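You operate a simulated robot arm through the tools that you are given. There is no shell and no other tool. Be economical: measure what you need, move in short steps, check, and stop when the job is done.

Carry out the task below with a simulated two-armed robot. There is one attempt and no reset: what you move stays moved.

JOB
Hold the small yellow-handled tray on the top of the grading bench steady with one hand, lift the orange cap out of it with the other and set it down on the top of the grading bench. Set down upright: orange cap.

The check looks at the end state, three seconds after you hand in, the way a careful person would. Anything else that was tipped, shoved, dropped, spilled or broken makes it a failure. Lids that push on must go on centred and level and be pressed home; caps that screw on are set level and turned clockwise until they are tight.

ROBOT AND FRAMES
Two 7-joint arms with two-finger parallel grippers on one trunk, on a base that drives. Base frame: it is fixed to the floor where the robot stands at the start and does not move with it; the origin is under the middle of the robot, x ahead of it, y to its left, z up; the surface under the hand at the start is at about z = 800. Units: mm, degrees, N and s.
The left shoulder is at the start at [50, 161, 1148], the right one opposite. With the tool pointing down near the work surface each hand reaches from about 180 to 680 mm from the robot's upright axis, wherever it stands, measured 20 degrees to its own side. Places, roughly: top of the grading bench [800, 200, 800]. Payload 3.43 kg a hand.
Tool frame (each hand has its own): the origin (TCP) lies between the finger pads and is the grasp point; the fingertips stand 30 mm ahead of it; z points along the fingers, y is the line along which they close. The gripper opens to 94 mm. The fingers are 28 mm wide and 10 mm thick; the gripper's body (50 by 96 mm) begins 55 mm behind the TCP.
Orientation is that of the tool frame in the base frame, as a unit quaternion [x, y, z, w]. With the fingers straight down and closing along the base's y, the tool's x points along the base's -x, its y along +y and its z along -z.

CONTROLS
- The arms move only by the tool servo_tool. It takes "left_series", "right_series" or both (then of equal length, played together; a hand with none holds still); each is a list of rows, each a list of 7 numbers: the shift along the tool's x, y, z in mm, then the turn, a rotation vector about the tool's x, y, z in degrees, then the finger opening in mm, from 0 to 94. In form: [[tx, ty, tz, wx, wy, wz, hand], ...]. A call has 1 to 12 rows; each row shifts and turns the commanded pose from where the row before left it, along the tool's axes as they then stand. Each row takes 0.2 s and may step no farther than 50 mm and 8.6 degrees from the row before; otherwise, or with a gripper value out of range, the whole call is refused. A pose out of reach is approached as far as the arm can. The call stops where the force on the tool passes 40 N (or 10 N more than at its start, if that is more) or the arm is blocked; 0.2 s more then pass. Each finger travels about 45 mm/s and halts on what it meets, pressing with about 41 N; the grip force reading is that of the motor and also rises with nothing between the fingers. The clock runs only during rows and for 0.2 s after the last one: add rows that do not move to give the fingers time. It gives the time, the measured TCP pose, the force on the tool (base axes), the opening and the grip force at its end, in the units of the frame above (readings bear some noise), with the torque about the TCP (base axes, N m) and any sound that the robot's microphone picked up, and new pictures: "show" is both (left out), scene, wrist or none (wrist: the cameras of the hands that moved).
- Cameras (640 x 400 px; columns grow to the right, rows downward): "scene" is now at [120.6, 34.5, 1277.4]; the picture's right is [0.40, -0.92, 0.00], its down [-0.47, -0.20, -0.86] and it looks along [0.79, 0.34, -0.52] (base axes); focal length 260 px, centre (320, 200). "left" rides on the left gripper at [76, -14, -103] in its tool frame; the picture's right is [0.18, 0.98, 0.00], its down [-0.75, 0.14, -0.64] and it looks along [-0.63, 0.12, 0.77] (tool axes); focal length 243 px, centre (320, 200). "right" rides on the right gripper at [76, 14, -103] in its tool frame; the picture's right is [-0.18, 0.98, 0.00], its down [-0.75, -0.14, -0.64] and it looks along [-0.63, -0.12, 0.77] (tool axes); focal length 243 px, centre (320, 200). There is no depth. A picture from a camera that has moved, and an enlarged one, comes with that camera's place and axes in the base frame and with its lens.
- slide_trunk(by): slides the trunk up (or, below 0, down) by that many mm; the arms and the scene camera ride with it, the base frame stays. It gives what a move gives, with no picture.
- steer(legs): drives the robot by 1 to 6 legs, each [ahead, left, turn to the left] in mm, mm and degrees, along the robot's own axes; the way and the turn of a leg run together, so that a leg with both is an arc; at most 1500 mm and 180 degrees a leg. The arms and the cameras ride along, it lands a little off, and it stops where it bumps. It gives what a move gives, and a new picture of the scene camera.
- turn_head(pan, tilt): turns the head with the scene camera to pan (to the left, within 80 degrees either way) and tilt (down, from -29 to 69), counted from straight ahead of the robot. It gives what a move gives, and a new picture of the scene camera.
- inspect(camera, box): a new picture of the part [left, top, right, bottom] of that camera's present view, enlarged. No time passes.
- sign_off(): hands the job in; it is judged then, once.

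Go step by step. Nothing tells you exact positions but the pictures and the camera data: compare them with the known pose of the tool, close in by small moves and look again before you grip or let go. The budget is 120 turns and 260 pictures, counting those below and the enlarged ones. Unless the task says otherwise, let go and move clear before handing in, and close with one line.

The tools are called after "Emit:" by a JSON object that holds its "method" and its "body". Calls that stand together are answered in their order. servo_tool: Moves the arms, as the interface text tells. Its arguments: {"type":"object","properties":{"left_series":{"type":"array","items":{"type":"array","items":{"type":"number"}}},"right_series":{"type":"array","items":{"type":"array","items":{"type":"number"}}},"show":{"type":"string","enum":["both","scene","wrist","none"]}},"required":[]} The other tools are called the same way: slide_trunk (by) slides the trunk up or down; steer (legs) drives the base; turn_head (pan, tilt) turns the head that bears the scene camera; inspect (camera, box) takes an enlarged picture of a part of a camera's view; sign_off () hands the job in.

At the start:

```text
time_s: 0.0
left_ee_pos: [433.8, 366.2, 1145.0]
left_tcp_rot: [-0.001, 1.0, 0.0, 0.0]
left_ft_force: [0.0, -0.4, 0.3]
left_ft_torque: [0.03, 0.0, 0.01]
left_grip_width: 94.3
left_grasp_force: 0.1
right_ee_pos: [439.5, -68.0, 1057.4]
right_tcp_rot: [0.0, 1.0, 0.0, 0.0]
right_ft_force: [-0.2, -0.5, 0.2]
right_ft_torque: [-0.01, -0.01, 0.0]
right_grip_width: 94.2
right_grasp_force: 0.0
trunk travel left (down, up): [-175.0, 92.0]
robot x, y, heading: [2.1, 2.4, 0.1]
head pan, tilt: [23.4, 31.0]
```

scene: 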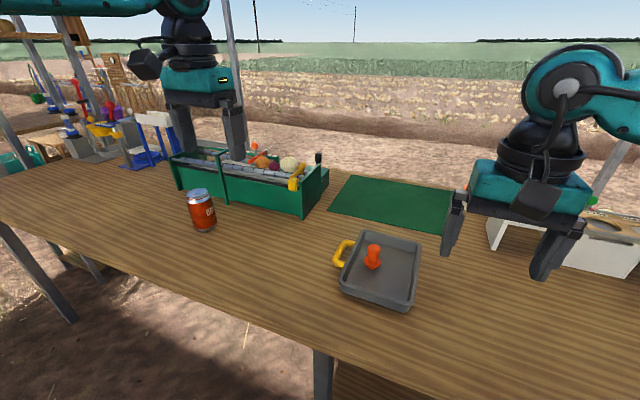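
right: 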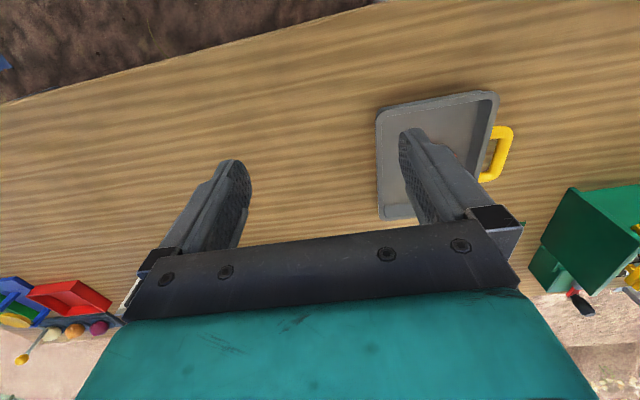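
left: 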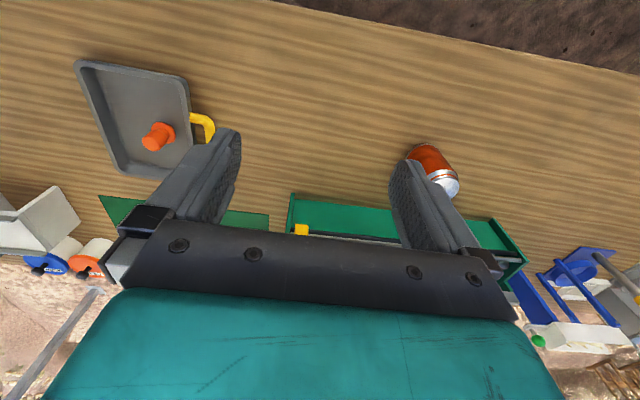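

The tray sits on the bench around (590, 80), with its handle on the left side near (609, 180) and the orange cap standing in it. I'll look closer before moving.

Emit:
{"method": "inspect", "body": {"camera": "scene", "box": [310, 210, 450, 320]}}

Emit:
{"method": "inspect", "body": {"camera": "left", "box": [60, 40, 260, 200]}}

```text
3.64 times, centred on (380, 265) of scene
camera zoom: at [120.6, 34.5, 1277.4], right [0.4, -0.92, 0.0], down [-0.47, -0.2, -0.86], along [0.79, 0.34, -0.52], focal length 945 px, centre (102, -36)
```

zoom: 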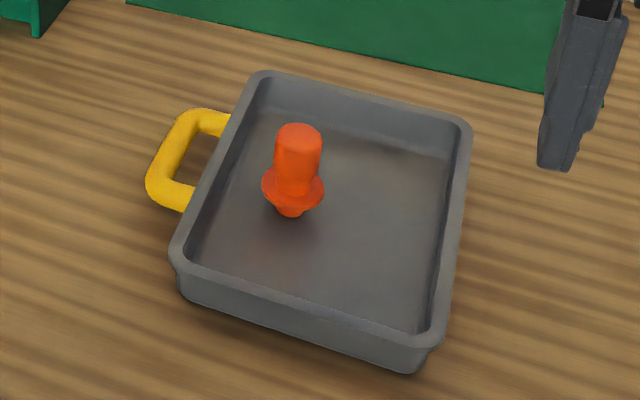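

```text
2.50 times, centred on (160, 120) of left
camera zoom: at [358.0, 352.2, 1246.5], right [-0.18, 0.98, 0.0], down [0.75, 0.14, 0.64], along [0.63, 0.12, -0.77], focal length 606 px, centre (720, 400)
```

zoom: 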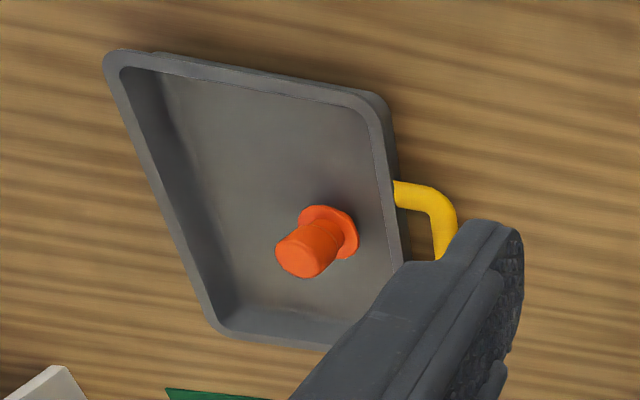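

The tray is axis-aligned (x 500–695, y 2–150), the cap stands at about (597, 101) with its top near z 868, and the handle bar is at about y 185. I'll drive a little ahead and left so that both hands reach comfortably.

Emit:
{"method": "steer", "body": {"legs": [[70, 130, 0]]}}

```text
time_s: 1.8
left_ee_pos: [501.4, 496.6, 1143.6]
left_tcp_rot: [-0.001, 1.0, 0.0, 0.0]
left_ft_force: [-0.1, 0.2, -0.7]
left_ft_torque: [-0.01, -0.03, 0.0]
left_grip_width: 94.4
left_grasp_force: 0.0
right_ee_pos: [508.9, 64.6, 1057.1]
right_tcp_rot: [0.0, 1.0, 0.0, -0.001]
right_ft_force: [-0.3, 0.0, 0.2]
right_ft_torque: [-0.02, 0.01, -0.01]
right_grip_width: 94.2
right_grasp_force: 0.0
trunk travel left (down, up): [-175.0, 92.0]
robot x, y, heading: [67.1, 128.9, 0.2]
head pan, tilt: [23.4, 31.0]
camera scene: at [189.0, 164.6, 1277.4], right [0.4, -0.92, 0.0], down [-0.47, -0.21, -0.86], along [0.79, 0.34, -0.52], focal length 260 px, centre (320, 200)
```

scene: 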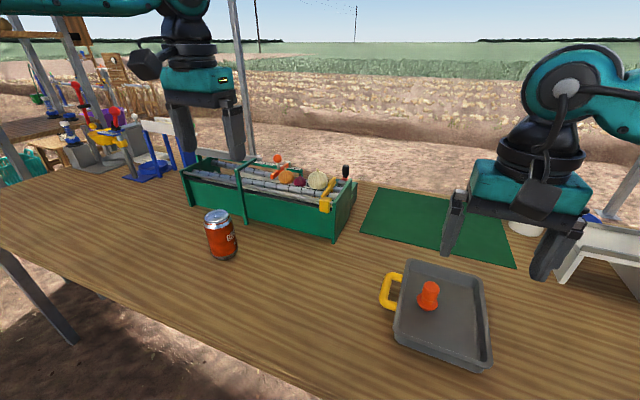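

Now I'll bring the left hand near the handle (still high) and turn the right hand so it closes along x, and aim the head at the tray.

Emit:
{"method": "servo_tool", "body": {"left_series": [[-12, -33, 15, 0, 0, 0, 60], [-12, -33, 15, 0, 0, 0, 60], [-12, -33, 15, 0, 0, 0, 60], [-12, -33, 15, 0, 0, 0, 60], [-12, -33, 15, 0, 0, 0, 60], [-12, -33, 15, 0, 0, 0, 60], [-12, -33, 15, 0, 0, 0, 60], [-12, -19, 15, 0, 0, 0, 60], [0, 0, 0, 6.7, 0, 0, 60], [0, 0, 0, 6.7, 0, 0, 60], [0, 0, 0, 6.6, 0, 0, 60]], "right_series": [[0, 0, 0, 0, 0, -8.2, 70], [0, 0, 0, 0, 0, -8.2, 70], [0, 0, 0, 0, 0, -8.2, 70], [0, 0, 0, 0, 0, -8.2, 70], [0, 0, 0, 0, 0, -8.2, 70], [0, 0, 0, 0, 0, -8.2, 70], [0, 0, 0, 0, 0, -8.2, 70], [0, 0, 0, 0, 0, -8.2, 70], [0, 0, 0, 0, 0, -8.2, 70], [0, 0, 0, 0, 0, -8.1, 70], [0, 0, 0, 0, 0, -8.1, 70]], "show": "wrist"}}

Emit:
{"method": "turn_head", "body": {"pan": -8, "tilt": 46}}

```text
time_s: 4.2
left_ee_pos: [561.5, 288.1, 1033.9]
left_tcp_rot: [0.0, 0.985, -0.174, 0.001]
left_ft_force: [-0.1, -0.5, 0.0]
left_ft_torque: [-0.02, 0.02, 0.02]
left_grip_width: 59.9
left_grasp_force: 0.1
left hand out of reach, approached as far as the arm can: row 7, 8
right_ee_pos: [494.0, 68.0, 1051.8]
right_tcp_rot: [-0.559, 0.829, 0.004, -0.009]
right_ft_force: [-0.4, -0.5, 0.3]
right_ft_torque: [0.01, 0.01, 0.01]
right_grip_width: 69.9
right_grasp_force: 0.1
right hand out of reach, approached as far as the arm can: row 9, 10, 11
trunk travel left (down, up): [-175.0, 92.0]
robot x, y, heading: [70.1, 127.7, -0.0]
head pan, tilt: [23.4, 31.0]
camera right: at [452.9, 2.6, 1154.3], right [-0.84, 0.54, 0.02], down [0.43, 0.65, 0.63], along [0.33, 0.54, -0.77], focal length 243 px, centre (320, 200)
camera left: at [485.9, 311.0, 1134.1], right [-0.19, 0.92, -0.34], down [0.75, 0.35, 0.56], along [0.63, -0.15, -0.76], focal length 243 px, centre (320, 200)
```

right: 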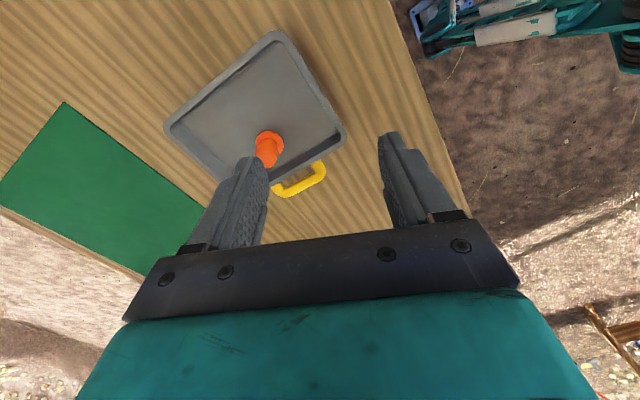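
left: 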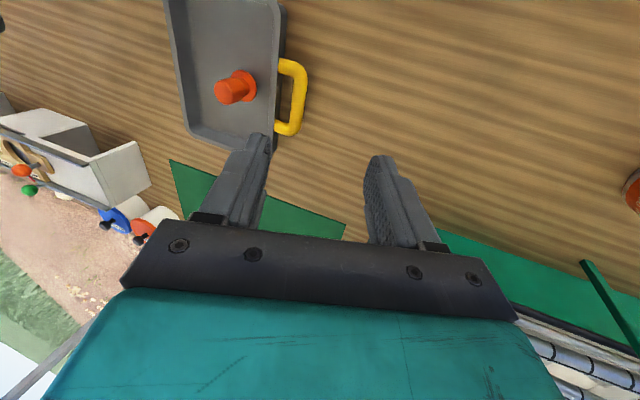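

```text
time_s: 5.2
left_ee_pos: [562.2, 288.7, 1031.9]
left_tcp_rot: [-0.001, 0.985, -0.173, 0.0]
left_ft_force: [-0.5, 0.5, -0.3]
left_ft_torque: [0.05, -0.01, 0.0]
left_grip_width: 60.2
left_grasp_force: 0.0
right_ee_pos: [493.6, 68.5, 1051.3]
right_tcp_rot: [-0.558, 0.83, 0.005, -0.009]
right_ft_force: [-0.2, -0.4, -0.8]
right_ft_torque: [-0.05, 0.01, 0.0]
right_grip_width: 69.8
right_grasp_force: 0.1
trunk travel left (down, up): [-175.0, 92.0]
robot x, y, heading: [68.9, 128.0, 0.0]
head pan, tilt: [-8.0, 46.0]
camera scene: at [186.0, 117.5, 1255.0], right [-0.14, -0.99, 0.0], down [-0.71, 0.1, -0.69], along [0.69, -0.1, -0.72], focal length 260 px, centre (320, 200)
```

scene: 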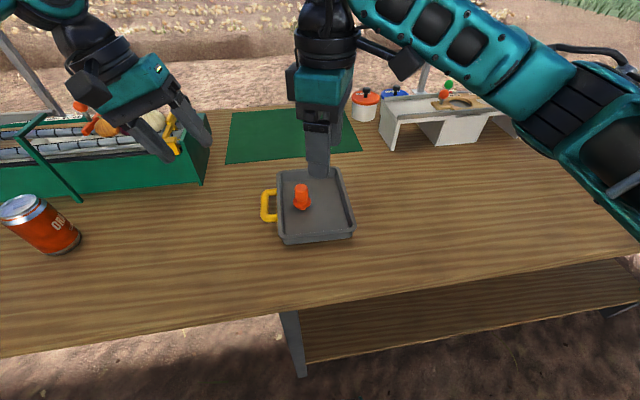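

The right wrist stopped at about 68° of turn, which is enough to clear the left hand. Let me zoom in on the tray for a second measurement.

Emit:
{"method": "inspect", "body": {"camera": "scene", "box": [250, 160, 362, 250]}}

Emit:
{"method": "inspect", "body": {"camera": "left", "box": [160, 0, 360, 150]}}

```text
4.44 times, centred on (306, 205) of scene
camera zoom: at [186.0, 117.5, 1255.0], right [-0.14, -0.99, 0.0], down [-0.71, 0.1, -0.69], along [0.69, -0.1, -0.72], focal length 1155 px, centre (382, 178)
```

zoom: 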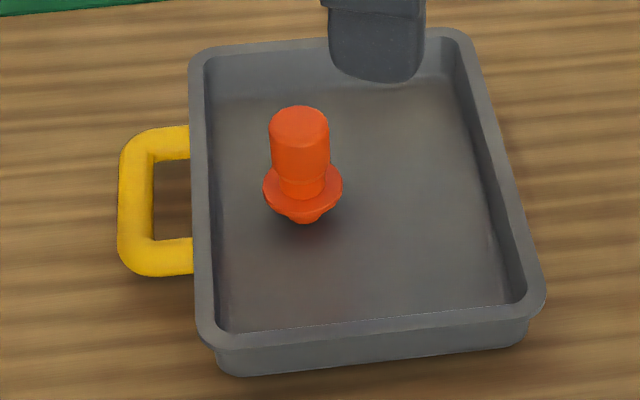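

```text
2.67 times, centred on (260, 75) of left
camera zoom: at [485.9, 310.7, 1134.0], right [-0.19, 0.92, -0.34], down [0.75, 0.35, 0.56], along [0.63, -0.15, -0.76], focal length 647 px, centre (480, 533)
```

zoom: 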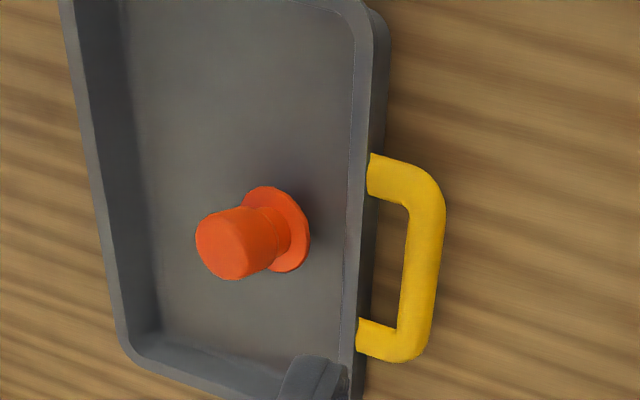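

Measurements agree: cap axis about (597, 100), top z≈870, diameter 30; handle bar at y≈185, z≈815, about 17 mm thick. Next the left hand moves to a pre-grasp about 100 mm above the bar, with a 10° outward lean.

Emit:
{"method": "servo_tool", "body": {"left_series": [[0, 0, 0, -5, 0, 0, 40], [0, 0, 0, -5, 0, 0, 40], [-7.2, -12.9, 21.4, 0, 0, 0, 40], [-7.2, -12.9, 21.4, 0, 0, 0, 40], [-7.2, -12.9, 21.4, 0, 0, 0, 40], [-7.2, -12.9, 21.4, 0, 0, 0, 40], [-7.2, -12.9, 21.4, 0, 0, 0, 40], [0, 0, 0, 0, 0, 0, 40]]}}

```text
time_s: 7.0
left_ee_pos: [547.6, 264.2, 965.5]
left_tcp_rot: [0.0, 0.996, -0.087, 0.001]
left_ft_force: [0.4, 0.3, -0.6]
left_ft_torque: [0.0, 0.0, -0.03]
left_grip_width: 40.3
left_grasp_force: 0.1
left hand out of reach, approached as far as the arm can: row 4, 5, 6, 7
right_ee_pos: [493.6, 67.3, 1051.5]
right_tcp_rot: [-0.558, 0.83, 0.005, -0.009]
right_ft_force: [-0.6, 0.5, 0.4]
right_ft_torque: [0.01, 0.0, 0.0]
right_grip_width: 69.7
right_grasp_force: 0.1
trunk travel left (down, up): [-175.0, 92.0]
robot x, y, heading: [67.6, 126.2, 0.4]
head pan, tilt: [-8.0, 46.0]
camera scene: at [186.0, 117.4, 1254.9], right [-0.14, -0.99, 0.0], down [-0.71, 0.1, -0.69], along [0.69, -0.1, -0.72], focal length 260 px, centre (320, 200)
camera left: at [472.6, 268.9, 1068.0], right [-0.19, 0.97, -0.17], down [0.75, 0.25, 0.61], along [0.63, -0.02, -0.77], focal length 243 px, centre (320, 200)
```

scene: 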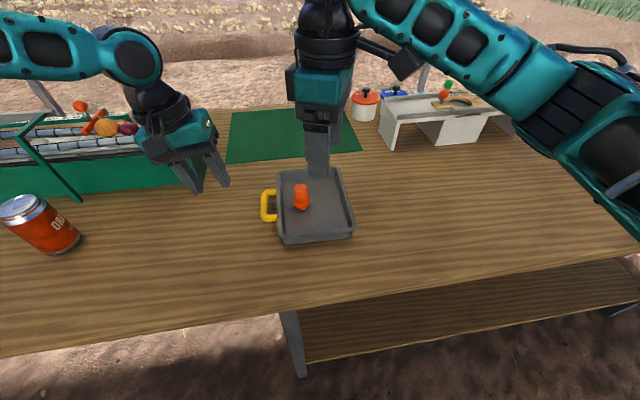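
left: 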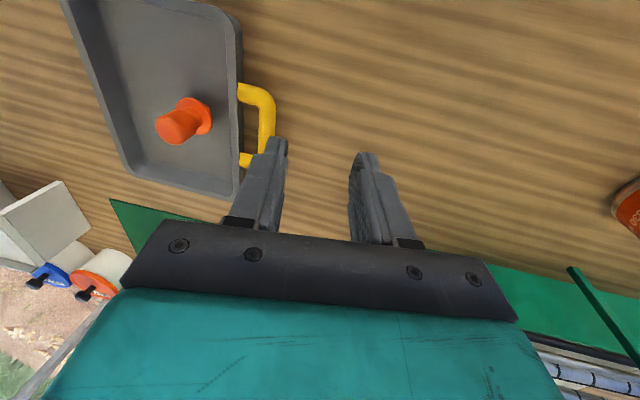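

The left arm stalls when moving inward here (a joint limit rather than distance). I'll shift the base about 100 mm right so that the handle lies on the left arm's own side; the hands are well above everything.

Emit:
{"method": "steer", "body": {"legs": [[0, -100, 0]]}}

```text
time_s: 8.5
left_ee_pos: [548.2, 164.5, 965.3]
left_tcp_rot: [0.0, 0.996, -0.087, 0.001]
left_ft_force: [0.0, 0.5, 0.2]
left_ft_torque: [0.01, 0.02, 0.02]
left_grip_width: 40.2
left_grasp_force: 0.1
right_ee_pos: [493.2, -32.4, 1050.1]
right_tcp_rot: [-0.557, 0.83, 0.005, -0.009]
right_ft_force: [0.1, 0.3, -0.6]
right_ft_torque: [0.0, -0.01, 0.05]
right_grip_width: 69.9
right_grasp_force: 0.1
trunk travel left (down, up): [-175.0, 92.0]
robot x, y, heading: [66.5, 29.4, 0.1]
head pan, tilt: [-8.0, 46.0]
camera scene: at [186.0, 17.0, 1254.9], right [-0.14, -0.99, 0.0], down [-0.71, 0.1, -0.69], along [0.69, -0.1, -0.72], focal length 260 px, centre (320, 200)
```

scene: 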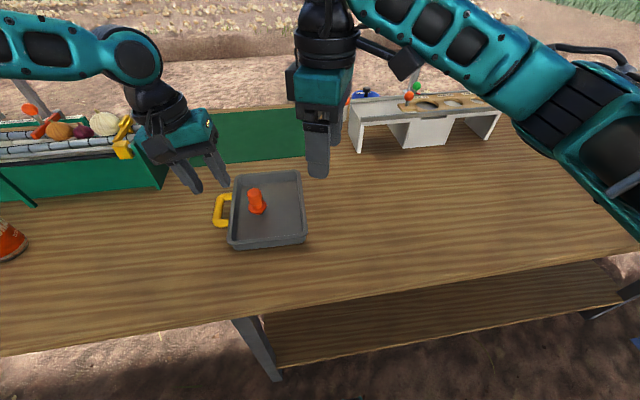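

Now move the left hand to its pre-grasp above the handle bar.

Emit:
{"method": "servo_tool", "body": {"left_series": [[-10, 9.2, 3.9, 0, 0, 0, 40], [-10, 9.2, 3.9, 0, 0, 0, 40], [-10, 9.2, 3.9, 0, 0, 0, 40], [-10, 9.2, 3.9, 0, 0, 0, 40], [-10, 9.2, 3.9, 0, 0, 0, 40], [0, 0, 0, 0, 0, 0, 40]]}}

```text
time_s: 9.9
left_ee_pos: [586.2, 216.4, 943.4]
left_tcp_rot: [0.0, 0.996, -0.089, 0.001]
left_ft_force: [-0.1, 0.1, 0.7]
left_ft_torque: [0.02, 0.02, 0.03]
left_grip_width: 40.1
left_grasp_force: 0.1
left hand out of reach, approached as far as the arm can: row 2, 3, 4, 5
right_ee_pos: [493.7, -31.9, 1050.3]
right_tcp_rot: [-0.556, 0.831, 0.005, -0.01]
right_ft_force: [-0.7, -0.4, 0.9]
right_ft_torque: [0.03, -0.02, 0.0]
right_grip_width: 69.8
right_grasp_force: 0.1
trunk travel left (down, up): [-175.0, 92.0]
robot x, y, heading: [72.1, 29.7, 0.2]
head pan, tilt: [-8.0, 46.0]
camera scene: at [186.0, 17.3, 1255.0], right [-0.14, -0.99, 0.0], down [-0.71, 0.1, -0.69], along [0.69, -0.1, -0.72], focal length 260 px, centre (320, 200)
camera left: at [511.3, 221.6, 1047.1], right [-0.18, 0.97, -0.17], down [0.75, 0.25, 0.61], along [0.63, -0.02, -0.77], focal length 243 px, centre (320, 200)
```

scene: 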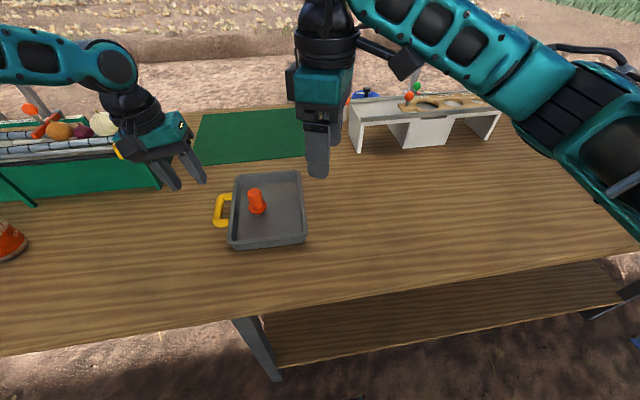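
left: 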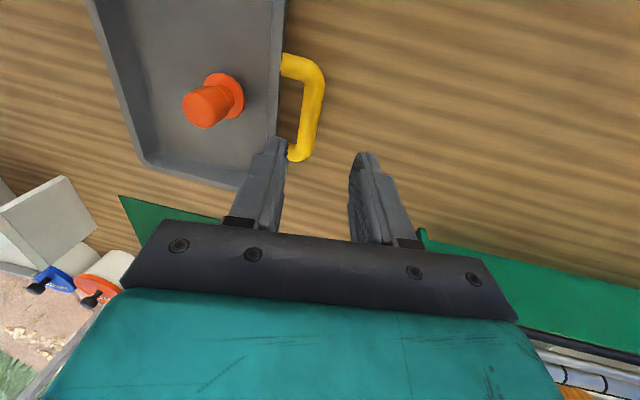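

The limit seems to depend on height (wrist bend with the hand near shoulder height), so I'll raise the trunk and then lower the hands, which keeps the wrists lower relative to the shoulders.

Emit:
{"method": "slide_trunk", "body": {"by": 85}}

Emit:
{"method": "servo_tool", "body": {"left_series": [[0, 0, 17, 0, 0, 0, 40], [0, 0, 17, 0, 0, 0, 40], [0, 0, 17, 0, 0, 0, 40], [0, 0, 17, 0, 0, 0, 40], [0, 0, 17, 0, 0, 0, 40], [0, 0, 0, 0, 0, 0, 40]], "show": "wrist"}}

```text
time_s: 11.1
left_ee_pos: [587.0, 217.2, 1030.1]
left_tcp_rot: [0.0, 0.996, -0.088, 0.001]
left_ft_force: [0.2, 0.1, 0.1]
left_ft_torque: [0.0, 0.01, 0.0]
left_grip_width: 40.0
left_grasp_force: 0.0
right_ee_pos: [493.7, -33.1, 1135.8]
right_tcp_rot: [-0.557, 0.831, 0.005, -0.009]
right_ft_force: [-0.3, 0.1, 0.3]
right_ft_torque: [0.01, -0.03, -0.03]
right_grip_width: 70.1
right_grasp_force: 0.0
trunk travel left (down, up): [-260.0, 7.0]
robot x, y, heading: [71.1, 30.0, -0.1]
head pan, tilt: [-8.0, 46.0]
```

```text
time_s: 12.5
left_ee_pos: [555.1, 226.6, 968.3]
left_tcp_rot: [-0.001, 0.996, -0.089, 0.003]
left_ft_force: [-0.6, -0.2, -0.2]
left_ft_torque: [0.0, -0.02, -0.01]
left_grip_width: 40.0
left_grasp_force: 0.1
left hand out of reach, approached as far as the arm can: row 1, 2, 3, 4, 5
right_ee_pos: [494.6, -32.6, 1136.3]
right_tcp_rot: [-0.557, 0.831, 0.005, -0.009]
right_ft_force: [-0.3, 0.3, 0.3]
right_ft_torque: [0.01, -0.01, -0.03]
right_grip_width: 69.8
right_grasp_force: 0.0
trunk travel left (down, up): [-260.0, 7.0]
robot x, y, heading: [67.1, 33.9, 0.0]
head pan, tilt: [-8.0, 46.0]
camera left: at [478.3, 231.0, 1071.6], right [-0.18, 0.97, -0.17], down [0.75, 0.25, 0.61], along [0.63, -0.02, -0.77], focal length 243 px, centre (320, 200)
```

left: 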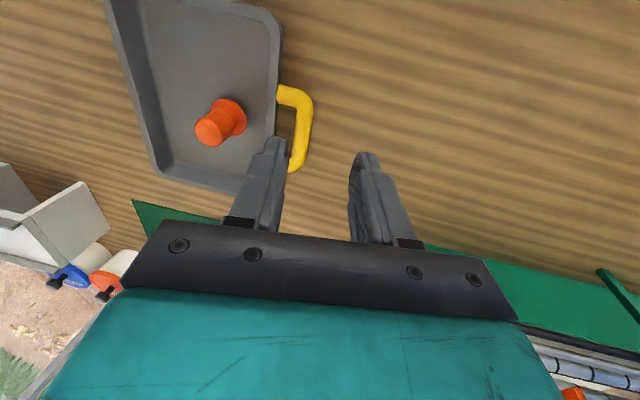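

Lower is worse, so this is a joint-configuration limit. I'll back off a little and test whether letting the tool yaw with the forearm frees it.

Emit:
{"method": "servo_tool", "body": {"left_series": [[0, 0, -20, 0, 0, 0, 40], [0, 0, -20, 0, 0, 0, 40], [0, 0, -20, 0, 0, 0, 40], [0, 0, 0, 0, 0, 8, 40], [0, 0, 0, 0, 0, 8, 40], [0, 0, 0, 0, 0, 0, 40]], "show": "none"}}

Emit:
{"method": "slide_trunk", "body": {"by": -85}}

```text
time_s: 13.9
left_ee_pos: [554.8, 237.4, 1028.5]
left_tcp_rot: [0.139, 0.986, -0.087, 0.013]
left_ft_force: [0.5, -1.2, -0.4]
left_ft_torque: [0.0, 0.0, 0.02]
left_grip_width: 40.1
left_grasp_force: 0.0
right_ee_pos: [492.9, -32.8, 1135.3]
right_tcp_rot: [-0.557, 0.831, 0.004, -0.009]
right_ft_force: [0.1, 0.0, -0.3]
right_ft_torque: [-0.02, 0.03, 0.01]
right_grip_width: 69.8
right_grasp_force: 0.1
trunk travel left (down, up): [-260.0, 7.0]
robot x, y, heading: [66.3, 28.0, 0.1]
head pan, tilt: [-8.0, 46.0]
```

```text
time_s: 15.1
left_ee_pos: [555.9, 237.9, 943.7]
left_tcp_rot: [0.139, 0.986, -0.088, 0.014]
left_ft_force: [0.3, 0.1, -0.5]
left_ft_torque: [0.0, -0.03, 0.0]
left_grip_width: 40.2
left_grasp_force: 0.2
right_ee_pos: [493.5, -32.9, 1050.4]
right_tcp_rot: [-0.557, 0.83, 0.005, -0.009]
right_ft_force: [-0.1, -0.1, -0.2]
right_ft_torque: [0.02, -0.01, 0.0]
right_grip_width: 69.8
right_grasp_force: 0.1
trunk travel left (down, up): [-175.0, 92.0]
robot x, y, heading: [64.7, 28.5, -0.0]
head pan, tilt: [-8.0, 46.0]
```

Rotation works and commands continue from the actual pose. Test forward motion with this yaw.

Emit:
{"method": "servo_tool", "body": {"left_series": [[-9.6, 2.75, 0, 0, 0, 0, 40], [-9.6, 2.75, 0, 0, 0, 0, 40], [-9.6, 2.75, 0, 0, 0, 0, 40], [-9.6, 2.75, 0, 0, 0, 0, 40], [0, 0, 0, 0, 0, 0, 40]], "show": "none"}}

```text
time_s: 16.3
left_ee_pos: [596.4, 237.3, 944.0]
left_tcp_rot: [0.138, 0.987, -0.087, 0.013]
left_ft_force: [0.1, 0.2, 0.0]
left_ft_torque: [-0.01, 0.03, 0.01]
left_grip_width: 40.0
left_grasp_force: 0.0
right_ee_pos: [493.9, -31.6, 1051.0]
right_tcp_rot: [-0.557, 0.831, 0.004, -0.009]
right_ft_force: [-0.2, -0.2, 0.2]
right_ft_torque: [0.01, 0.04, -0.03]
right_grip_width: 70.0
right_grasp_force: 0.0
trunk travel left (down, up): [-175.0, 92.0]
robot x, y, heading: [70.0, 30.1, -0.2]
head pan, tilt: [-8.0, 46.0]
```

Yaw frees the arm. To keep the fingers square to the bar I'll instead turn the base left ~16° and shift right, so the tool is square to the tray while yawed relative to the robot.

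Emit:
{"method": "steer", "body": {"legs": [[0, -140, 0], [25, 0, 16]]}}

```text
time_s: 19.1
left_ee_pos: [543.9, 239.3, 944.3]
left_tcp_rot: [0.002, 0.996, -0.085, 0.026]
left_ft_force: [-0.4, -0.7, 0.4]
left_ft_torque: [0.0, -0.02, -0.02]
left_grip_width: 39.9
left_grasp_force: 0.0
right_ee_pos: [519.8, -50.3, 1049.4]
right_tcp_rot: [-0.666, 0.746, 0.003, -0.011]
right_ft_force: [-0.3, 0.3, 0.6]
right_ft_torque: [0.0, 0.01, -0.02]
right_grip_width: 70.0
right_grasp_force: 0.0
trunk travel left (down, up): [-175.0, 92.0]
robot x, y, heading: [92.5, -104.7, 15.9]
head pan, tilt: [-8.0, 46.0]
camera scene: at [209.2, -84.7, 1254.9], right [0.14, -0.99, 0.0], down [-0.71, -0.1, -0.69], along [0.69, 0.09, -0.72], focal length 260 px, centre (320, 200)
```

scene: 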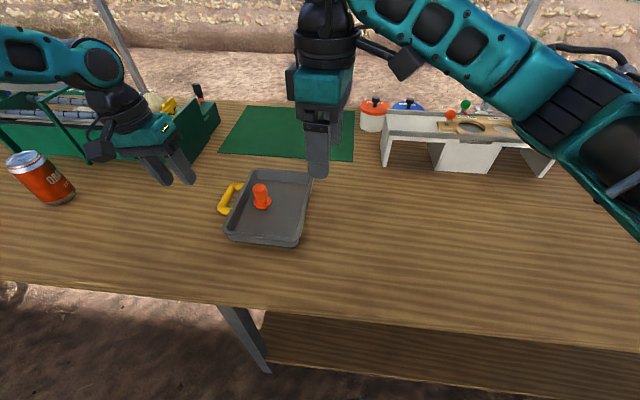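

Square to the tray now. Moving the left hand to the pre-grasp above the bar.

Emit:
{"method": "servo_tool", "body": {"left_series": [[-13.5, -7.6, 2.9, 0, 3, 0, 36], [-13.5, -7.6, 2.9, 0, 0, 0, 36], [-13.5, -7.6, 2.9, 0, 0, 0, 36], [-13.5, -7.6, 2.9, 0, 0, 0, 36], [0, 0, 0, 0, 0, 0, 36]]}}

```text
time_s: 20.3
left_ee_pos: [540.0, 224.0, 958.0]
left_tcp_rot: [0.003, 0.996, -0.084, 0.0]
left_ft_force: [0.5, 0.7, -0.2]
left_ft_torque: [-0.01, 0.02, 0.0]
left_grip_width: 35.8
left_grasp_force: 0.1
left hand out of reach, approached as far as the arm can: row 1, 2, 3, 4
right_ee_pos: [519.9, -50.0, 1050.3]
right_tcp_rot: [-0.666, 0.746, 0.004, -0.009]
right_ft_force: [0.7, 0.7, 0.9]
right_ft_torque: [0.0, 0.0, 0.01]
right_grip_width: 69.8
right_grasp_force: 0.1
trunk travel left (down, up): [-175.0, 92.0]
robot x, y, heading: [91.9, -106.8, 15.8]
head pan, tilt: [-8.0, 46.0]
camera scene: at [209.2, -85.0, 1254.9], right [0.14, -0.99, 0.0], down [-0.71, -0.1, -0.69], along [0.69, 0.09, -0.72], focal length 260 px, centre (320, 200)
camera left: at [464.4, 229.2, 1061.6], right [-0.18, 0.97, -0.16], down [0.76, 0.24, 0.61], along [0.63, -0.02, -0.78], focal length 243 px, centre (320, 200)
```

scene: 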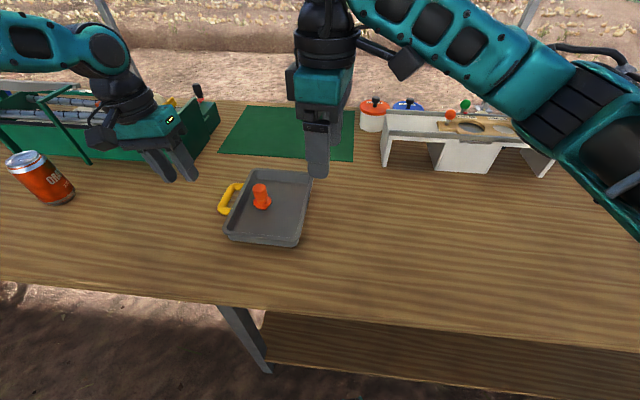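
left: 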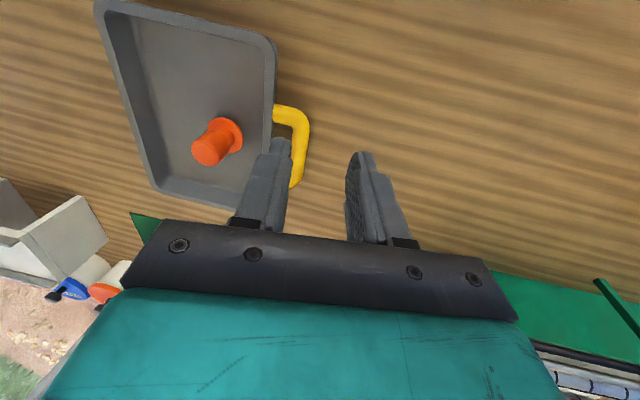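

That's stuck again once I removed a 3° pitch, so the arm's configuration matters. I'll retract, remove the lean, and extend again along a different path.

Emit:
{"method": "servo_tool", "body": {"left_series": [[30, 0, -10, 0, 0, 0, 36], [30, 0, -10, -5, 0, 0, 36], [30, 0, 0, -5, 0, 0, 36], [30, 0, 0, 0, 0, 0, 36], [0, 0, 20, 0, 0, 0, 36], [0, 0, 20, 0, 0, 0, 36], [0, 0, 20, 0, 0, 0, 36], [-30, 0, 0, 0, 0, 0, 36], [-30, 0, 0, 0, 0, 0, 36], [-30, 0, 0, 0, 0, 0, 36], [-30, 0, 0, 0, 0, 0, 36], [-30, 0, 0, 0, 0, 0, 36]], "show": "scene"}}

```text
time_s: 22.9
left_ee_pos: [526.6, 242.6, 934.0]
left_tcp_rot: [0.003, 1.0, 0.003, -0.001]
left_ft_force: [0.1, -0.6, -0.3]
left_ft_torque: [-0.03, 0.03, 0.03]
left_grip_width: 36.0
left_grasp_force: 0.1
left hand out of reach, approached as far as the arm can: row 11, 12
right_ee_pos: [519.9, -49.4, 1050.5]
right_tcp_rot: [-0.666, 0.746, 0.003, -0.01]
right_ft_force: [-0.9, 0.3, -0.7]
right_ft_torque: [-0.01, 0.0, -0.03]
right_grip_width: 70.1
right_grasp_force: 0.0
trunk travel left (down, up): [-175.0, 92.0]
robot x, y, heading: [90.8, -109.9, 15.9]
head pan, tilt: [-8.0, 46.0]
camera scene: at [209.2, -84.9, 1254.9], right [0.14, -0.99, 0.0], down [-0.71, -0.1, -0.69], along [0.69, 0.09, -0.72], focal length 260 px, centre (320, 200)
```

scene: 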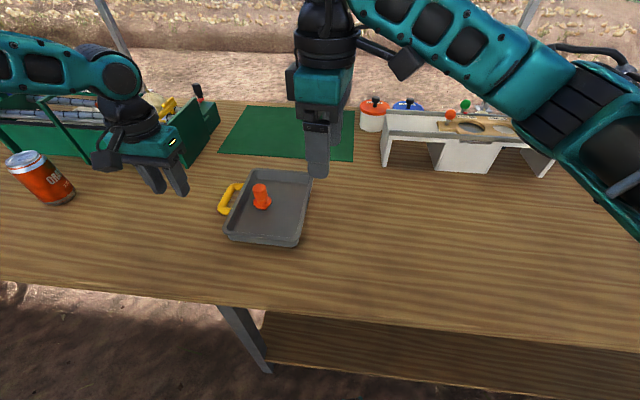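

I'll test the opposite: raise the hand, lower the trunk by 100, and extend forward, to see if the reach is a sphere around the shoulder.

Emit:
{"method": "servo_tool", "body": {"left_series": [[10, 0, -25, 0, 0, 0, 36], [10, 0, -25, 0, 0, 0, 36], [0, 0, -25, 0, 0, 0, 36], [0, 0, -25, 0, 0, 0, 36]], "right_series": [[0, 0, -10, 0, 0, 0, 70], [0, 0, -10, 0, 0, 0, 70], [0, 0, -10, 0, 0, 0, 70], [0, 0, -10, 0, 0, 0, 70]], "show": "none"}}

Emit:
{"method": "slide_trunk", "body": {"by": -110}}

Emit:
{"method": "servo_tool", "body": {"left_series": [[-20, 0, 0, 0, 0, 0, 36], [-20, 0, 0, 0, 0, 0, 36], [-20, 0, 0, 0, 0, 0, 36], [-20, 0, 0, 0, 0, 0, 36], [-10, 0, 0, 0, 0, 0, 36], [0, 0, 0, 0, 0, 0, 36]], "show": "scene"}}

```text
time_s: 23.9
left_ee_pos: [507.3, 243.1, 1033.8]
left_tcp_rot: [0.004, 1.0, 0.002, -0.002]
left_ft_force: [0.1, 0.4, -0.8]
left_ft_torque: [0.02, -0.02, 0.0]
left_grip_width: 36.2
left_grasp_force: 0.1
right_ee_pos: [519.4, -49.4, 1091.7]
right_tcp_rot: [-0.666, 0.746, 0.004, -0.009]
right_ft_force: [-0.3, -0.9, 0.0]
right_ft_torque: [0.03, 0.02, -0.01]
right_grip_width: 70.0
right_grasp_force: 0.0
trunk travel left (down, up): [-175.0, 92.0]
robot x, y, heading: [95.4, -106.2, 15.6]
head pan, tilt: [-8.0, 46.0]
```

```text
time_s: 25.3
left_ee_pos: [507.5, 243.7, 923.5]
left_tcp_rot: [0.003, 1.0, 0.003, -0.001]
left_ft_force: [-0.4, -0.5, 0.2]
left_ft_torque: [0.03, -0.04, 0.01]
left_grip_width: 36.0
left_grasp_force: 0.0
right_ee_pos: [520.7, -49.9, 981.0]
right_tcp_rot: [-0.666, 0.746, 0.004, -0.009]
right_ft_force: [0.1, 0.3, 0.0]
right_ft_torque: [-0.02, -0.01, 0.01]
right_grip_width: 70.0
right_grasp_force: 0.0
trunk travel left (down, up): [-65.0, 202.0]
robot x, y, heading: [93.3, -107.6, 15.6]
head pan, tilt: [-8.0, 46.0]
```

```text
time_s: 26.7
left_ee_pos: [555.8, 252.5, 924.5]
left_tcp_rot: [0.003, 1.0, 0.002, 0.0]
left_ft_force: [-0.3, 0.5, 1.3]
left_ft_torque: [0.02, -0.01, 0.0]
left_grip_width: 36.1
left_grasp_force: 0.0
left hand out of reach, approached as far as the arm can: row 3, 4, 5
right_ee_pos: [520.1, -49.0, 981.9]
right_tcp_rot: [-0.666, 0.746, 0.003, -0.01]
right_ft_force: [0.3, -0.7, 0.2]
right_ft_torque: [0.02, 0.0, 0.0]
right_grip_width: 69.9
right_grasp_force: 0.2
trunk travel left (down, up): [-65.0, 202.0]
robot x, y, heading: [93.8, -105.3, 15.8]
head pan, tilt: [-8.0, 46.0]
camera scene: at [209.2, -85.0, 1144.9], right [0.14, -0.99, 0.0], down [-0.71, -0.1, -0.69], along [0.69, 0.09, -0.72], focal length 260 px, centre (320, 200)
```

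scene: 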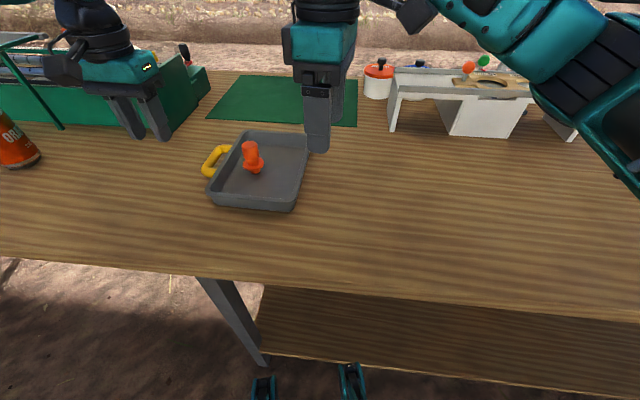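

The reach behaves like a ~510 mm sphere around the shoulder. The best stance is heading 0 with the axis at y≈143 and low trunk, so both targets are within reach; a bench leg is near (410, 150), so I'll back off, turn, shift left, then go ahead.

Emit:
{"method": "servo_tool", "body": {"left_series": [[20, 0, -25, 0, 0, 0, 36], [20, 0, -25, 0, 0, 0, 36], [20, 0, -25, 0, 0, 0, 36], [20, 0, -25, 0, 0, 0, 36]], "right_series": [[0, 0, -20, 0, 0, 8, 70], [0, 0, -20, 0, 0, 8, 70], [0, 0, -20, 0, 0, 0, 70], [0, 0, -10, 0, 0, 0, 70]], "show": "none"}}

Emit:
{"method": "steer", "body": {"legs": [[-110, 0, 0], [0, 0, -15.8], [0, 275, 0]]}}

```text
time_s: 27.7
left_ee_pos: [475.2, 252.3, 1024.1]
left_tcp_rot: [0.004, 1.0, 0.004, -0.001]
left_ft_force: [-0.2, -0.4, -0.1]
left_ft_torque: [-0.03, 0.04, -0.01]
left_grip_width: 36.0
left_grasp_force: 0.1
right_ee_pos: [521.4, -49.7, 1052.7]
right_tcp_rot: [-0.556, 0.831, 0.002, -0.009]
right_ft_force: [0.5, 0.0, 0.2]
right_ft_torque: [0.0, 0.02, -0.01]
right_grip_width: 70.1
right_grasp_force: 0.1
trunk travel left (down, up): [-65.0, 202.0]
robot x, y, heading: [91.9, -102.1, 16.0]
head pan, tilt: [-8.0, 46.0]
```

```text
time_s: 32.5
left_ee_pos: [453.6, 384.6, 1025.3]
left_tcp_rot: [0.141, 0.99, 0.003, 0.001]
left_ft_force: [-0.3, 0.7, 0.6]
left_ft_torque: [0.01, 0.03, 0.03]
left_grip_width: 35.8
left_grasp_force: 0.0
right_ee_pos: [415.5, 81.5, 1051.8]
right_tcp_rot: [-0.435, 0.9, 0.002, -0.01]
right_ft_force: [0.1, -0.7, 0.3]
right_ft_torque: [-0.02, 0.01, 0.01]
right_grip_width: 70.0
right_grasp_force: 0.0
trunk travel left (down, up): [-65.0, 202.0]
robot x, y, heading: [-12.4, 139.6, -0.0]
head pan, tilt: [-8.0, 46.0]
camera scene: at [105.7, 130.7, 1144.9], right [-0.14, -0.99, 0.0], down [-0.71, 0.1, -0.69], along [0.69, -0.1, -0.72], focal length 260 px, centre (320, 200)
```

scene: 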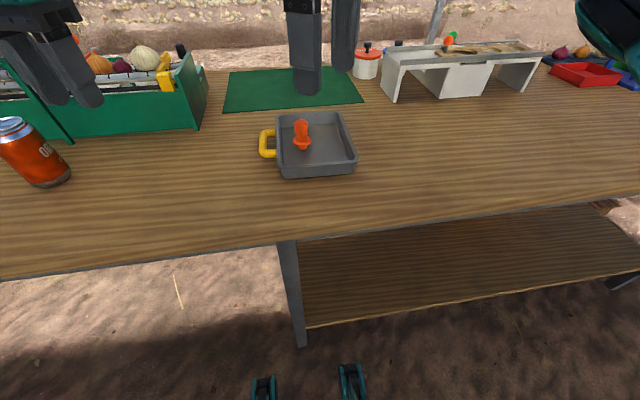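

Stance is good; bench leg sits between the robot's feet at about (415, 160). I go ahead ~92 mm and lower the trunk.

Emit:
{"method": "steer", "body": {"legs": [[92, 0, 0]]}}

Emit:
{"method": "slide_trunk", "body": {"by": -60}}

```text
time_s: 33.6
left_ee_pos: [546.4, 384.1, 1025.1]
left_tcp_rot: [0.142, 0.99, 0.002, 0.0]
left_ft_force: [0.2, 0.4, 0.8]
left_ft_torque: [-0.03, 0.03, 0.0]
left_grip_width: 36.2
left_grasp_force: 0.0
right_ee_pos: [508.9, 80.2, 1050.8]
right_tcp_rot: [-0.436, 0.9, 0.003, -0.009]
right_ft_force: [1.0, 0.1, -0.4]
right_ft_torque: [0.01, 0.03, -0.01]
right_grip_width: 70.1
right_grasp_force: 0.0
trunk travel left (down, up): [-65.0, 202.0]
robot x, y, heading: [80.2, 140.6, -0.0]
head pan, tilt: [-8.0, 46.0]
camera scene: at [198.7, 130.5, 1144.8], right [-0.14, -0.99, 0.0], down [-0.71, 0.1, -0.69], along [0.69, -0.1, -0.72], focal length 260 px, centre (320, 200)
```

scene: 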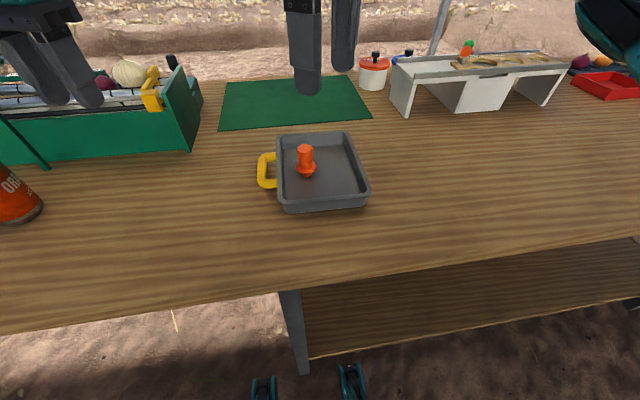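

```text
time_s: 34.6
left_ee_pos: [547.4, 385.7, 964.3]
left_tcp_rot: [0.142, 0.99, 0.004, 0.0]
left_ft_force: [0.1, 0.3, -0.1]
left_ft_torque: [-0.03, 0.0, -0.02]
left_grip_width: 36.1
left_grasp_force: 0.1
right_ee_pos: [507.4, 80.1, 992.0]
right_tcp_rot: [-0.435, 0.9, 0.004, -0.009]
right_ft_force: [0.7, -0.4, 0.3]
right_ft_torque: [0.04, 0.03, -0.01]
right_grip_width: 70.0
right_grasp_force: 0.0
trunk travel left (down, up): [-5.0, 262.0]
robot x, y, heading: [78.5, 138.5, 0.1]
head pan, tilt: [-8.0, 46.0]
```

Now I orient the left hand (square, 8° outward and 15° forward lean) and move to the pre-grasp above the bar.

Emit:
{"method": "servo_tool", "body": {"left_series": [[0, 0, 0, 0, 0, -8.2, 34], [0, 0, 0, 0, 0, -8.1, 34], [0, 0, 0, 8, 0, 0, 34], [0, 0, 0, 0, -7.5, 0, 34], [0, 0, 0, 0, -7.5, 0, 34], [-0.6, -29.8, 11.3, 0, 0, 0, 34], [-0.6, -29.8, 11.3, 0, 0, 0, 34], [-0.6, -29.8, 11.3, 0, 0, 0, 34], [-0.6, -29.8, 11.3, 0, 0, 0, 34], [-0.6, -29.8, 11.3, 0, 0, 0, 34], [-0.6, -29.8, 11.3, 0, 0, 0, 34], [0, 0, 0, 0, 0, 0, 34]]}}

```text
time_s: 37.2
left_ee_pos: [559.4, 234.7, 930.1]
left_tcp_rot: [-0.009, 0.989, -0.068, 0.132]
left_ft_force: [0.5, 0.3, 0.3]
left_ft_torque: [0.0, 0.05, -0.01]
left_grip_width: 33.9
left_grasp_force: 0.0
left hand out of reach, approached as far as the arm can: row 10, 11
right_ee_pos: [506.9, 80.8, 991.2]
right_tcp_rot: [-0.436, 0.9, 0.003, -0.009]
right_ft_force: [0.3, -0.2, -0.1]
right_ft_torque: [0.0, 0.0, 0.03]
right_grip_width: 70.1
right_grasp_force: 0.0
trunk travel left (down, up): [-5.0, 262.0]
robot x, y, heading: [82.3, 141.6, -0.2]
head pan, tilt: [-8.0, 46.0]
camera scene: at [198.2, 130.5, 1085.0], right [-0.14, -0.99, 0.0], down [-0.71, 0.1, -0.69], along [0.69, -0.1, -0.72], focal length 260 px, centre (320, 200)
camera left: at [460.3, 231.6, 1011.3], right [-0.18, 0.97, -0.18], down [0.56, 0.25, 0.79], along [0.81, 0.04, -0.59], focal length 243 px, centre (320, 200)
```

scene: 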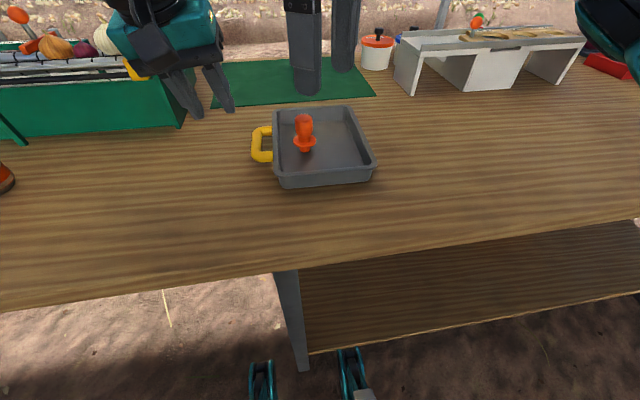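
left: 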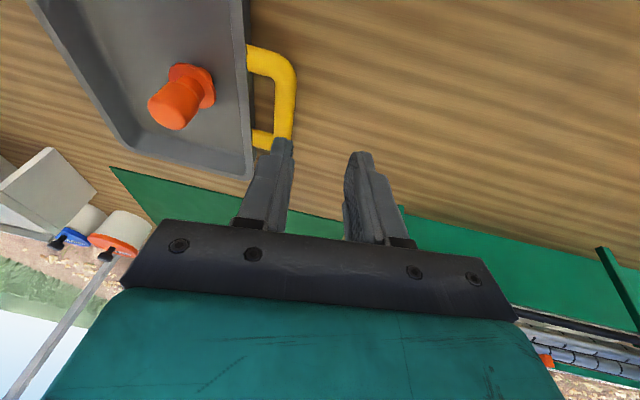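

It's limited when going inward. I'll probe whether yaw or lean releases it, in small steps here.

Emit:
{"method": "servo_tool", "body": {"left_series": [[0, 0, 0, 0, 0, 8, 34], [0, 0, 0, 0, 0, 8, 34], [0, -10, 0, 0, 0, 0, 34], [0, -10, 0, 0, 0, 0, 34], [0, -10, 0, 0, 0, 0, 34], [0, 0, 0, 0, 0, 0, 34]], "show": "none"}}

```text
time_s: 38.6
left_ee_pos: [543.9, 225.8, 932.4]
left_tcp_rot: [0.129, 0.981, -0.048, 0.139]
left_ft_force: [0.7, -0.3, 1.1]
left_ft_torque: [0.01, -0.03, 0.02]
left_grip_width: 33.6
left_grasp_force: 0.0
left hand out of reach, approached as far as the arm can: row 3, 4, 5
right_ee_pos: [508.1, 80.3, 991.3]
right_tcp_rot: [-0.436, 0.9, 0.003, -0.008]
right_ft_force: [0.1, 0.6, 0.2]
right_ft_torque: [-0.02, 0.03, 0.0]
right_grip_width: 70.1
right_grasp_force: 0.1
trunk travel left (down, up): [-5.0, 262.0]
robot x, y, heading: [79.4, 139.8, 0.0]
head pan, tilt: [-8.0, 46.0]
```

Something in the arm's configuration is off; let me look at the left arm itself.

Emit:
{"method": "turn_head", "body": {"pan": 50, "tilt": 0}}

Emit:
{"method": "turn_head", "body": {"pan": -50, "tilt": 0}}

```text
time_s: 39.9
left_ee_pos: [544.2, 226.3, 931.1]
left_tcp_rot: [0.13, 0.981, -0.048, 0.139]
left_ft_force: [0.2, 0.1, 0.1]
left_ft_torque: [-0.01, -0.01, -0.01]
left_grip_width: 34.0
left_grasp_force: 0.0
right_ee_pos: [509.3, 80.9, 991.5]
right_tcp_rot: [-0.436, 0.9, 0.004, -0.009]
right_ft_force: [-0.2, 0.1, -0.1]
right_ft_torque: [-0.01, -0.01, 0.04]
right_grip_width: 69.9
right_grasp_force: 0.0
trunk travel left (down, up): [-5.0, 262.0]
robot x, y, heading: [80.8, 142.6, 0.1]
head pan, tilt: [50.0, 0.0]
camera scene: at [176.5, 210.6, 1157.3], right [0.77, -0.64, 0.0], down [0.0, 0.0, -1.0], along [0.64, 0.77, 0.0], focal length 260 px, centre (320, 200)
```

scene: 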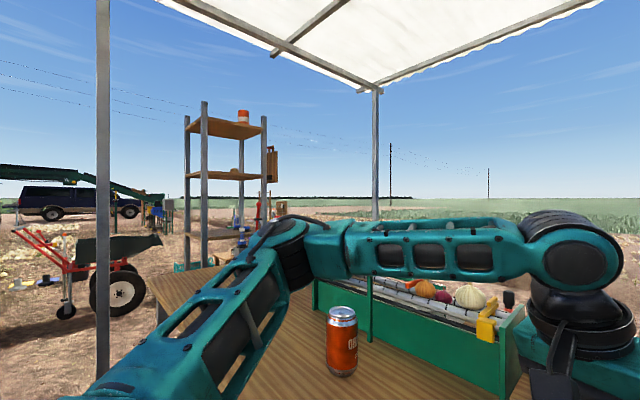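

```text
time_s: 41.6
left_ee_pos: [543.3, 225.8, 931.9]
left_tcp_rot: [0.129, 0.981, -0.049, 0.139]
left_ft_force: [-0.2, 0.1, 0.1]
left_ft_torque: [0.0, 0.0, 0.0]
left_grip_width: 34.1
left_grasp_force: 0.0
right_ee_pos: [507.8, 80.9, 991.1]
right_tcp_rot: [-0.436, 0.9, 0.004, -0.01]
right_ft_force: [-0.2, -0.5, 0.4]
right_ft_torque: [-0.01, -0.01, 0.03]
right_grip_width: 70.1
right_grasp_force: 0.0
trunk travel left (down, up): [-5.0, 262.0]
robot x, y, heading: [80.8, 144.2, -0.0]
head pan, tilt: [-50.0, 0.0]
camera scene: at [176.4, 72.8, 1157.3], right [-0.77, -0.64, 0.0], down [0.0, 0.0, -1.0], along [0.64, -0.77, 0.0], focal length 260 px, centre (320, 200)
```

scene: 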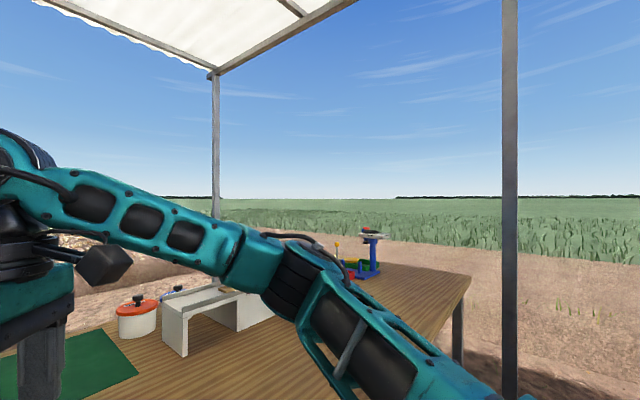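

The left elbow is flared far out with the forearm coming in from the side. I'll probe more yaw while moving inward.

Emit:
{"method": "servo_tool", "body": {"left_series": [[0, 0, 0, 0, 0, 8, 34], [0, 0, 0, 0, 0, 8, 34], [0, 0, 0, 0, 0, 8, 34], [7, -8, 0, 0, 0, 0, 34], [7, -8, 0, 0, 0, 0, 34], [7, -8, 0, 0, 0, 0, 34], [0, 0, 0, 0, 0, 0, 34]], "show": "none"}}

```text
time_s: 43.2
left_ee_pos: [511.9, 220.1, 924.5]
left_tcp_rot: [0.33, 0.933, -0.017, 0.146]
left_ft_force: [-0.5, 0.1, -1.3]
left_ft_torque: [-0.01, 0.02, -0.01]
left_grip_width: 34.1
left_grasp_force: 0.0
right_ee_pos: [507.7, 81.5, 991.4]
right_tcp_rot: [-0.436, 0.9, 0.004, -0.009]
right_ft_force: [0.1, 0.6, -0.1]
right_ft_torque: [-0.04, 0.0, -0.02]
right_grip_width: 70.1
right_grasp_force: 0.0
trunk travel left (down, up): [-5.0, 262.0]
robot x, y, heading: [81.0, 148.0, -0.0]
head pan, tilt: [-50.0, 0.0]
```

I mis-signed the shift (it moved back 32 mm, freely). Retry inward with the right sign.

Emit:
{"method": "servo_tool", "body": {"left_series": [[-6.4, -7.7, 0, 0, 0, 0, 34], [-6.4, -7.7, 0, 0, 0, 0, 34], [-6.4, -7.7, 0, 0, 0, 0, 34], [-6.4, -7.7, 0, 0, 0, 0, 34], [-6.4, -7.7, 0, 0, 0, 0, 34], [0, 0, 0, 0, 0, 0, 34]], "show": "none"}}

```text
time_s: 44.6
left_ee_pos: [505.8, 212.6, 930.2]
left_tcp_rot: [0.33, 0.933, -0.017, 0.146]
left_ft_force: [0.5, 0.3, 0.0]
left_ft_torque: [0.02, 0.01, 0.04]
left_grip_width: 34.0
left_grasp_force: 0.0
left hand out of reach, approached as far as the arm can: row 1, 2, 3, 4, 5
right_ee_pos: [508.1, 80.9, 991.7]
right_tcp_rot: [-0.437, 0.9, 0.003, -0.01]
right_ft_force: [-0.3, -0.2, 0.0]
right_ft_torque: [-0.02, 0.0, 0.03]
right_grip_width: 70.2
right_grasp_force: 0.1
trunk travel left (down, up): [-5.0, 262.0]
robot x, y, heading: [82.0, 141.7, 0.1]
head pan, tilt: [-50.0, 0.0]
```

The elbow seems pinned at a limit because I swung in high. Plan: undo the leans, move the hand back outward, restore trunk height, lower the hand close to the bench at the left, and only then slide inward along the surface.

Emit:
{"method": "servo_tool", "body": {"left_series": [[0, 0, 0, 0, 0, -8, 34], [0, 0, 0, 0, 0, -8, 34], [0, 0, 0, 0, 0, -8, 34], [0, 0, 0, 0, 0, -8, 34], [0, 0, 0, 0, 0, -8, 34], [0, 0, 0, 0, 7.5, 0, 34], [0, 0, 0, 0, 7.5, 0, 34], [0, 0, 0, -8, 0, 0, 34], [0, 45, -10, 0, 0, 0, 34], [0, 45, -10, 0, 0, 0, 34], [0, 45, -10, 0, 0, 0, 34], [0, 45, -10, 0, 0, 0, 34]], "show": "none"}}

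Emit:
{"method": "slide_trunk", "body": {"by": 170}}

Emit:
{"method": "turn_head", "body": {"pan": 10, "tilt": 42}}

```text
time_s: 47.2
left_ee_pos: [477.7, 429.6, 1003.7]
left_tcp_rot: [-0.004, 0.999, 0.003, 0.033]
left_ft_force: [-0.2, 0.7, -0.3]
left_ft_torque: [0.01, 0.03, 0.04]
left_grip_width: 34.0
left_grasp_force: 0.0
left hand out of reach, approached as far as the arm can: row 6, 7, 8
right_ee_pos: [508.4, 81.1, 991.4]
right_tcp_rot: [-0.436, 0.9, 0.003, -0.01]
right_ft_force: [0.7, 0.2, 0.7]
right_ft_torque: [0.01, 0.02, -0.02]
right_grip_width: 69.9
right_grasp_force: 0.0
trunk travel left (down, up): [-5.0, 262.0]
robot x, y, heading: [80.4, 142.0, -0.1]
head pan, tilt: [-50.0, 0.0]
```

```text
time_s: 49.1
left_ee_pos: [477.5, 429.9, 1173.0]
left_tcp_rot: [-0.005, 0.999, 0.003, 0.033]
left_ft_force: [-0.2, 0.2, 0.1]
left_ft_torque: [-0.02, -0.02, -0.01]
left_grip_width: 34.1
left_grasp_force: 0.1
right_ee_pos: [508.2, 81.0, 1161.5]
right_tcp_rot: [-0.436, 0.9, 0.004, -0.009]
right_ft_force: [-0.3, 0.2, 0.9]
right_ft_torque: [0.01, 0.02, 0.01]
right_grip_width: 70.3
right_grasp_force: 0.1
trunk travel left (down, up): [-175.0, 92.0]
robot x, y, heading: [80.6, 142.7, 0.1]
head pan, tilt: [-50.0, 0.0]
```

```text
time_s: 50.4
left_ee_pos: [476.6, 429.9, 1172.9]
left_tcp_rot: [-0.005, 0.999, 0.003, 0.033]
left_ft_force: [0.1, -0.1, 0.0]
left_ft_torque: [0.0, 0.0, -0.01]
left_grip_width: 34.2
left_grasp_force: 0.0
right_ee_pos: [508.1, 81.5, 1160.9]
right_tcp_rot: [-0.435, 0.9, 0.003, -0.01]
right_ft_force: [-0.4, 0.1, 0.1]
right_ft_torque: [0.0, 0.01, -0.02]
right_grip_width: 69.8
right_grasp_force: 0.1
trunk travel left (down, up): [-175.0, 92.0]
robot x, y, heading: [81.5, 142.3, 0.1]
head pan, tilt: [10.0, 42.0]
camera scene: at [200.9, 156.2, 1260.7], right [0.17, -0.98, 0.0], down [-0.66, -0.12, -0.74], along [0.73, 0.13, -0.67], focal length 260 px, centre (320, 200)
```

scene: 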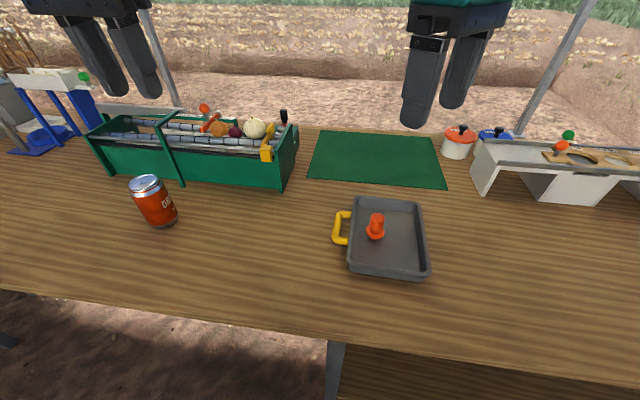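

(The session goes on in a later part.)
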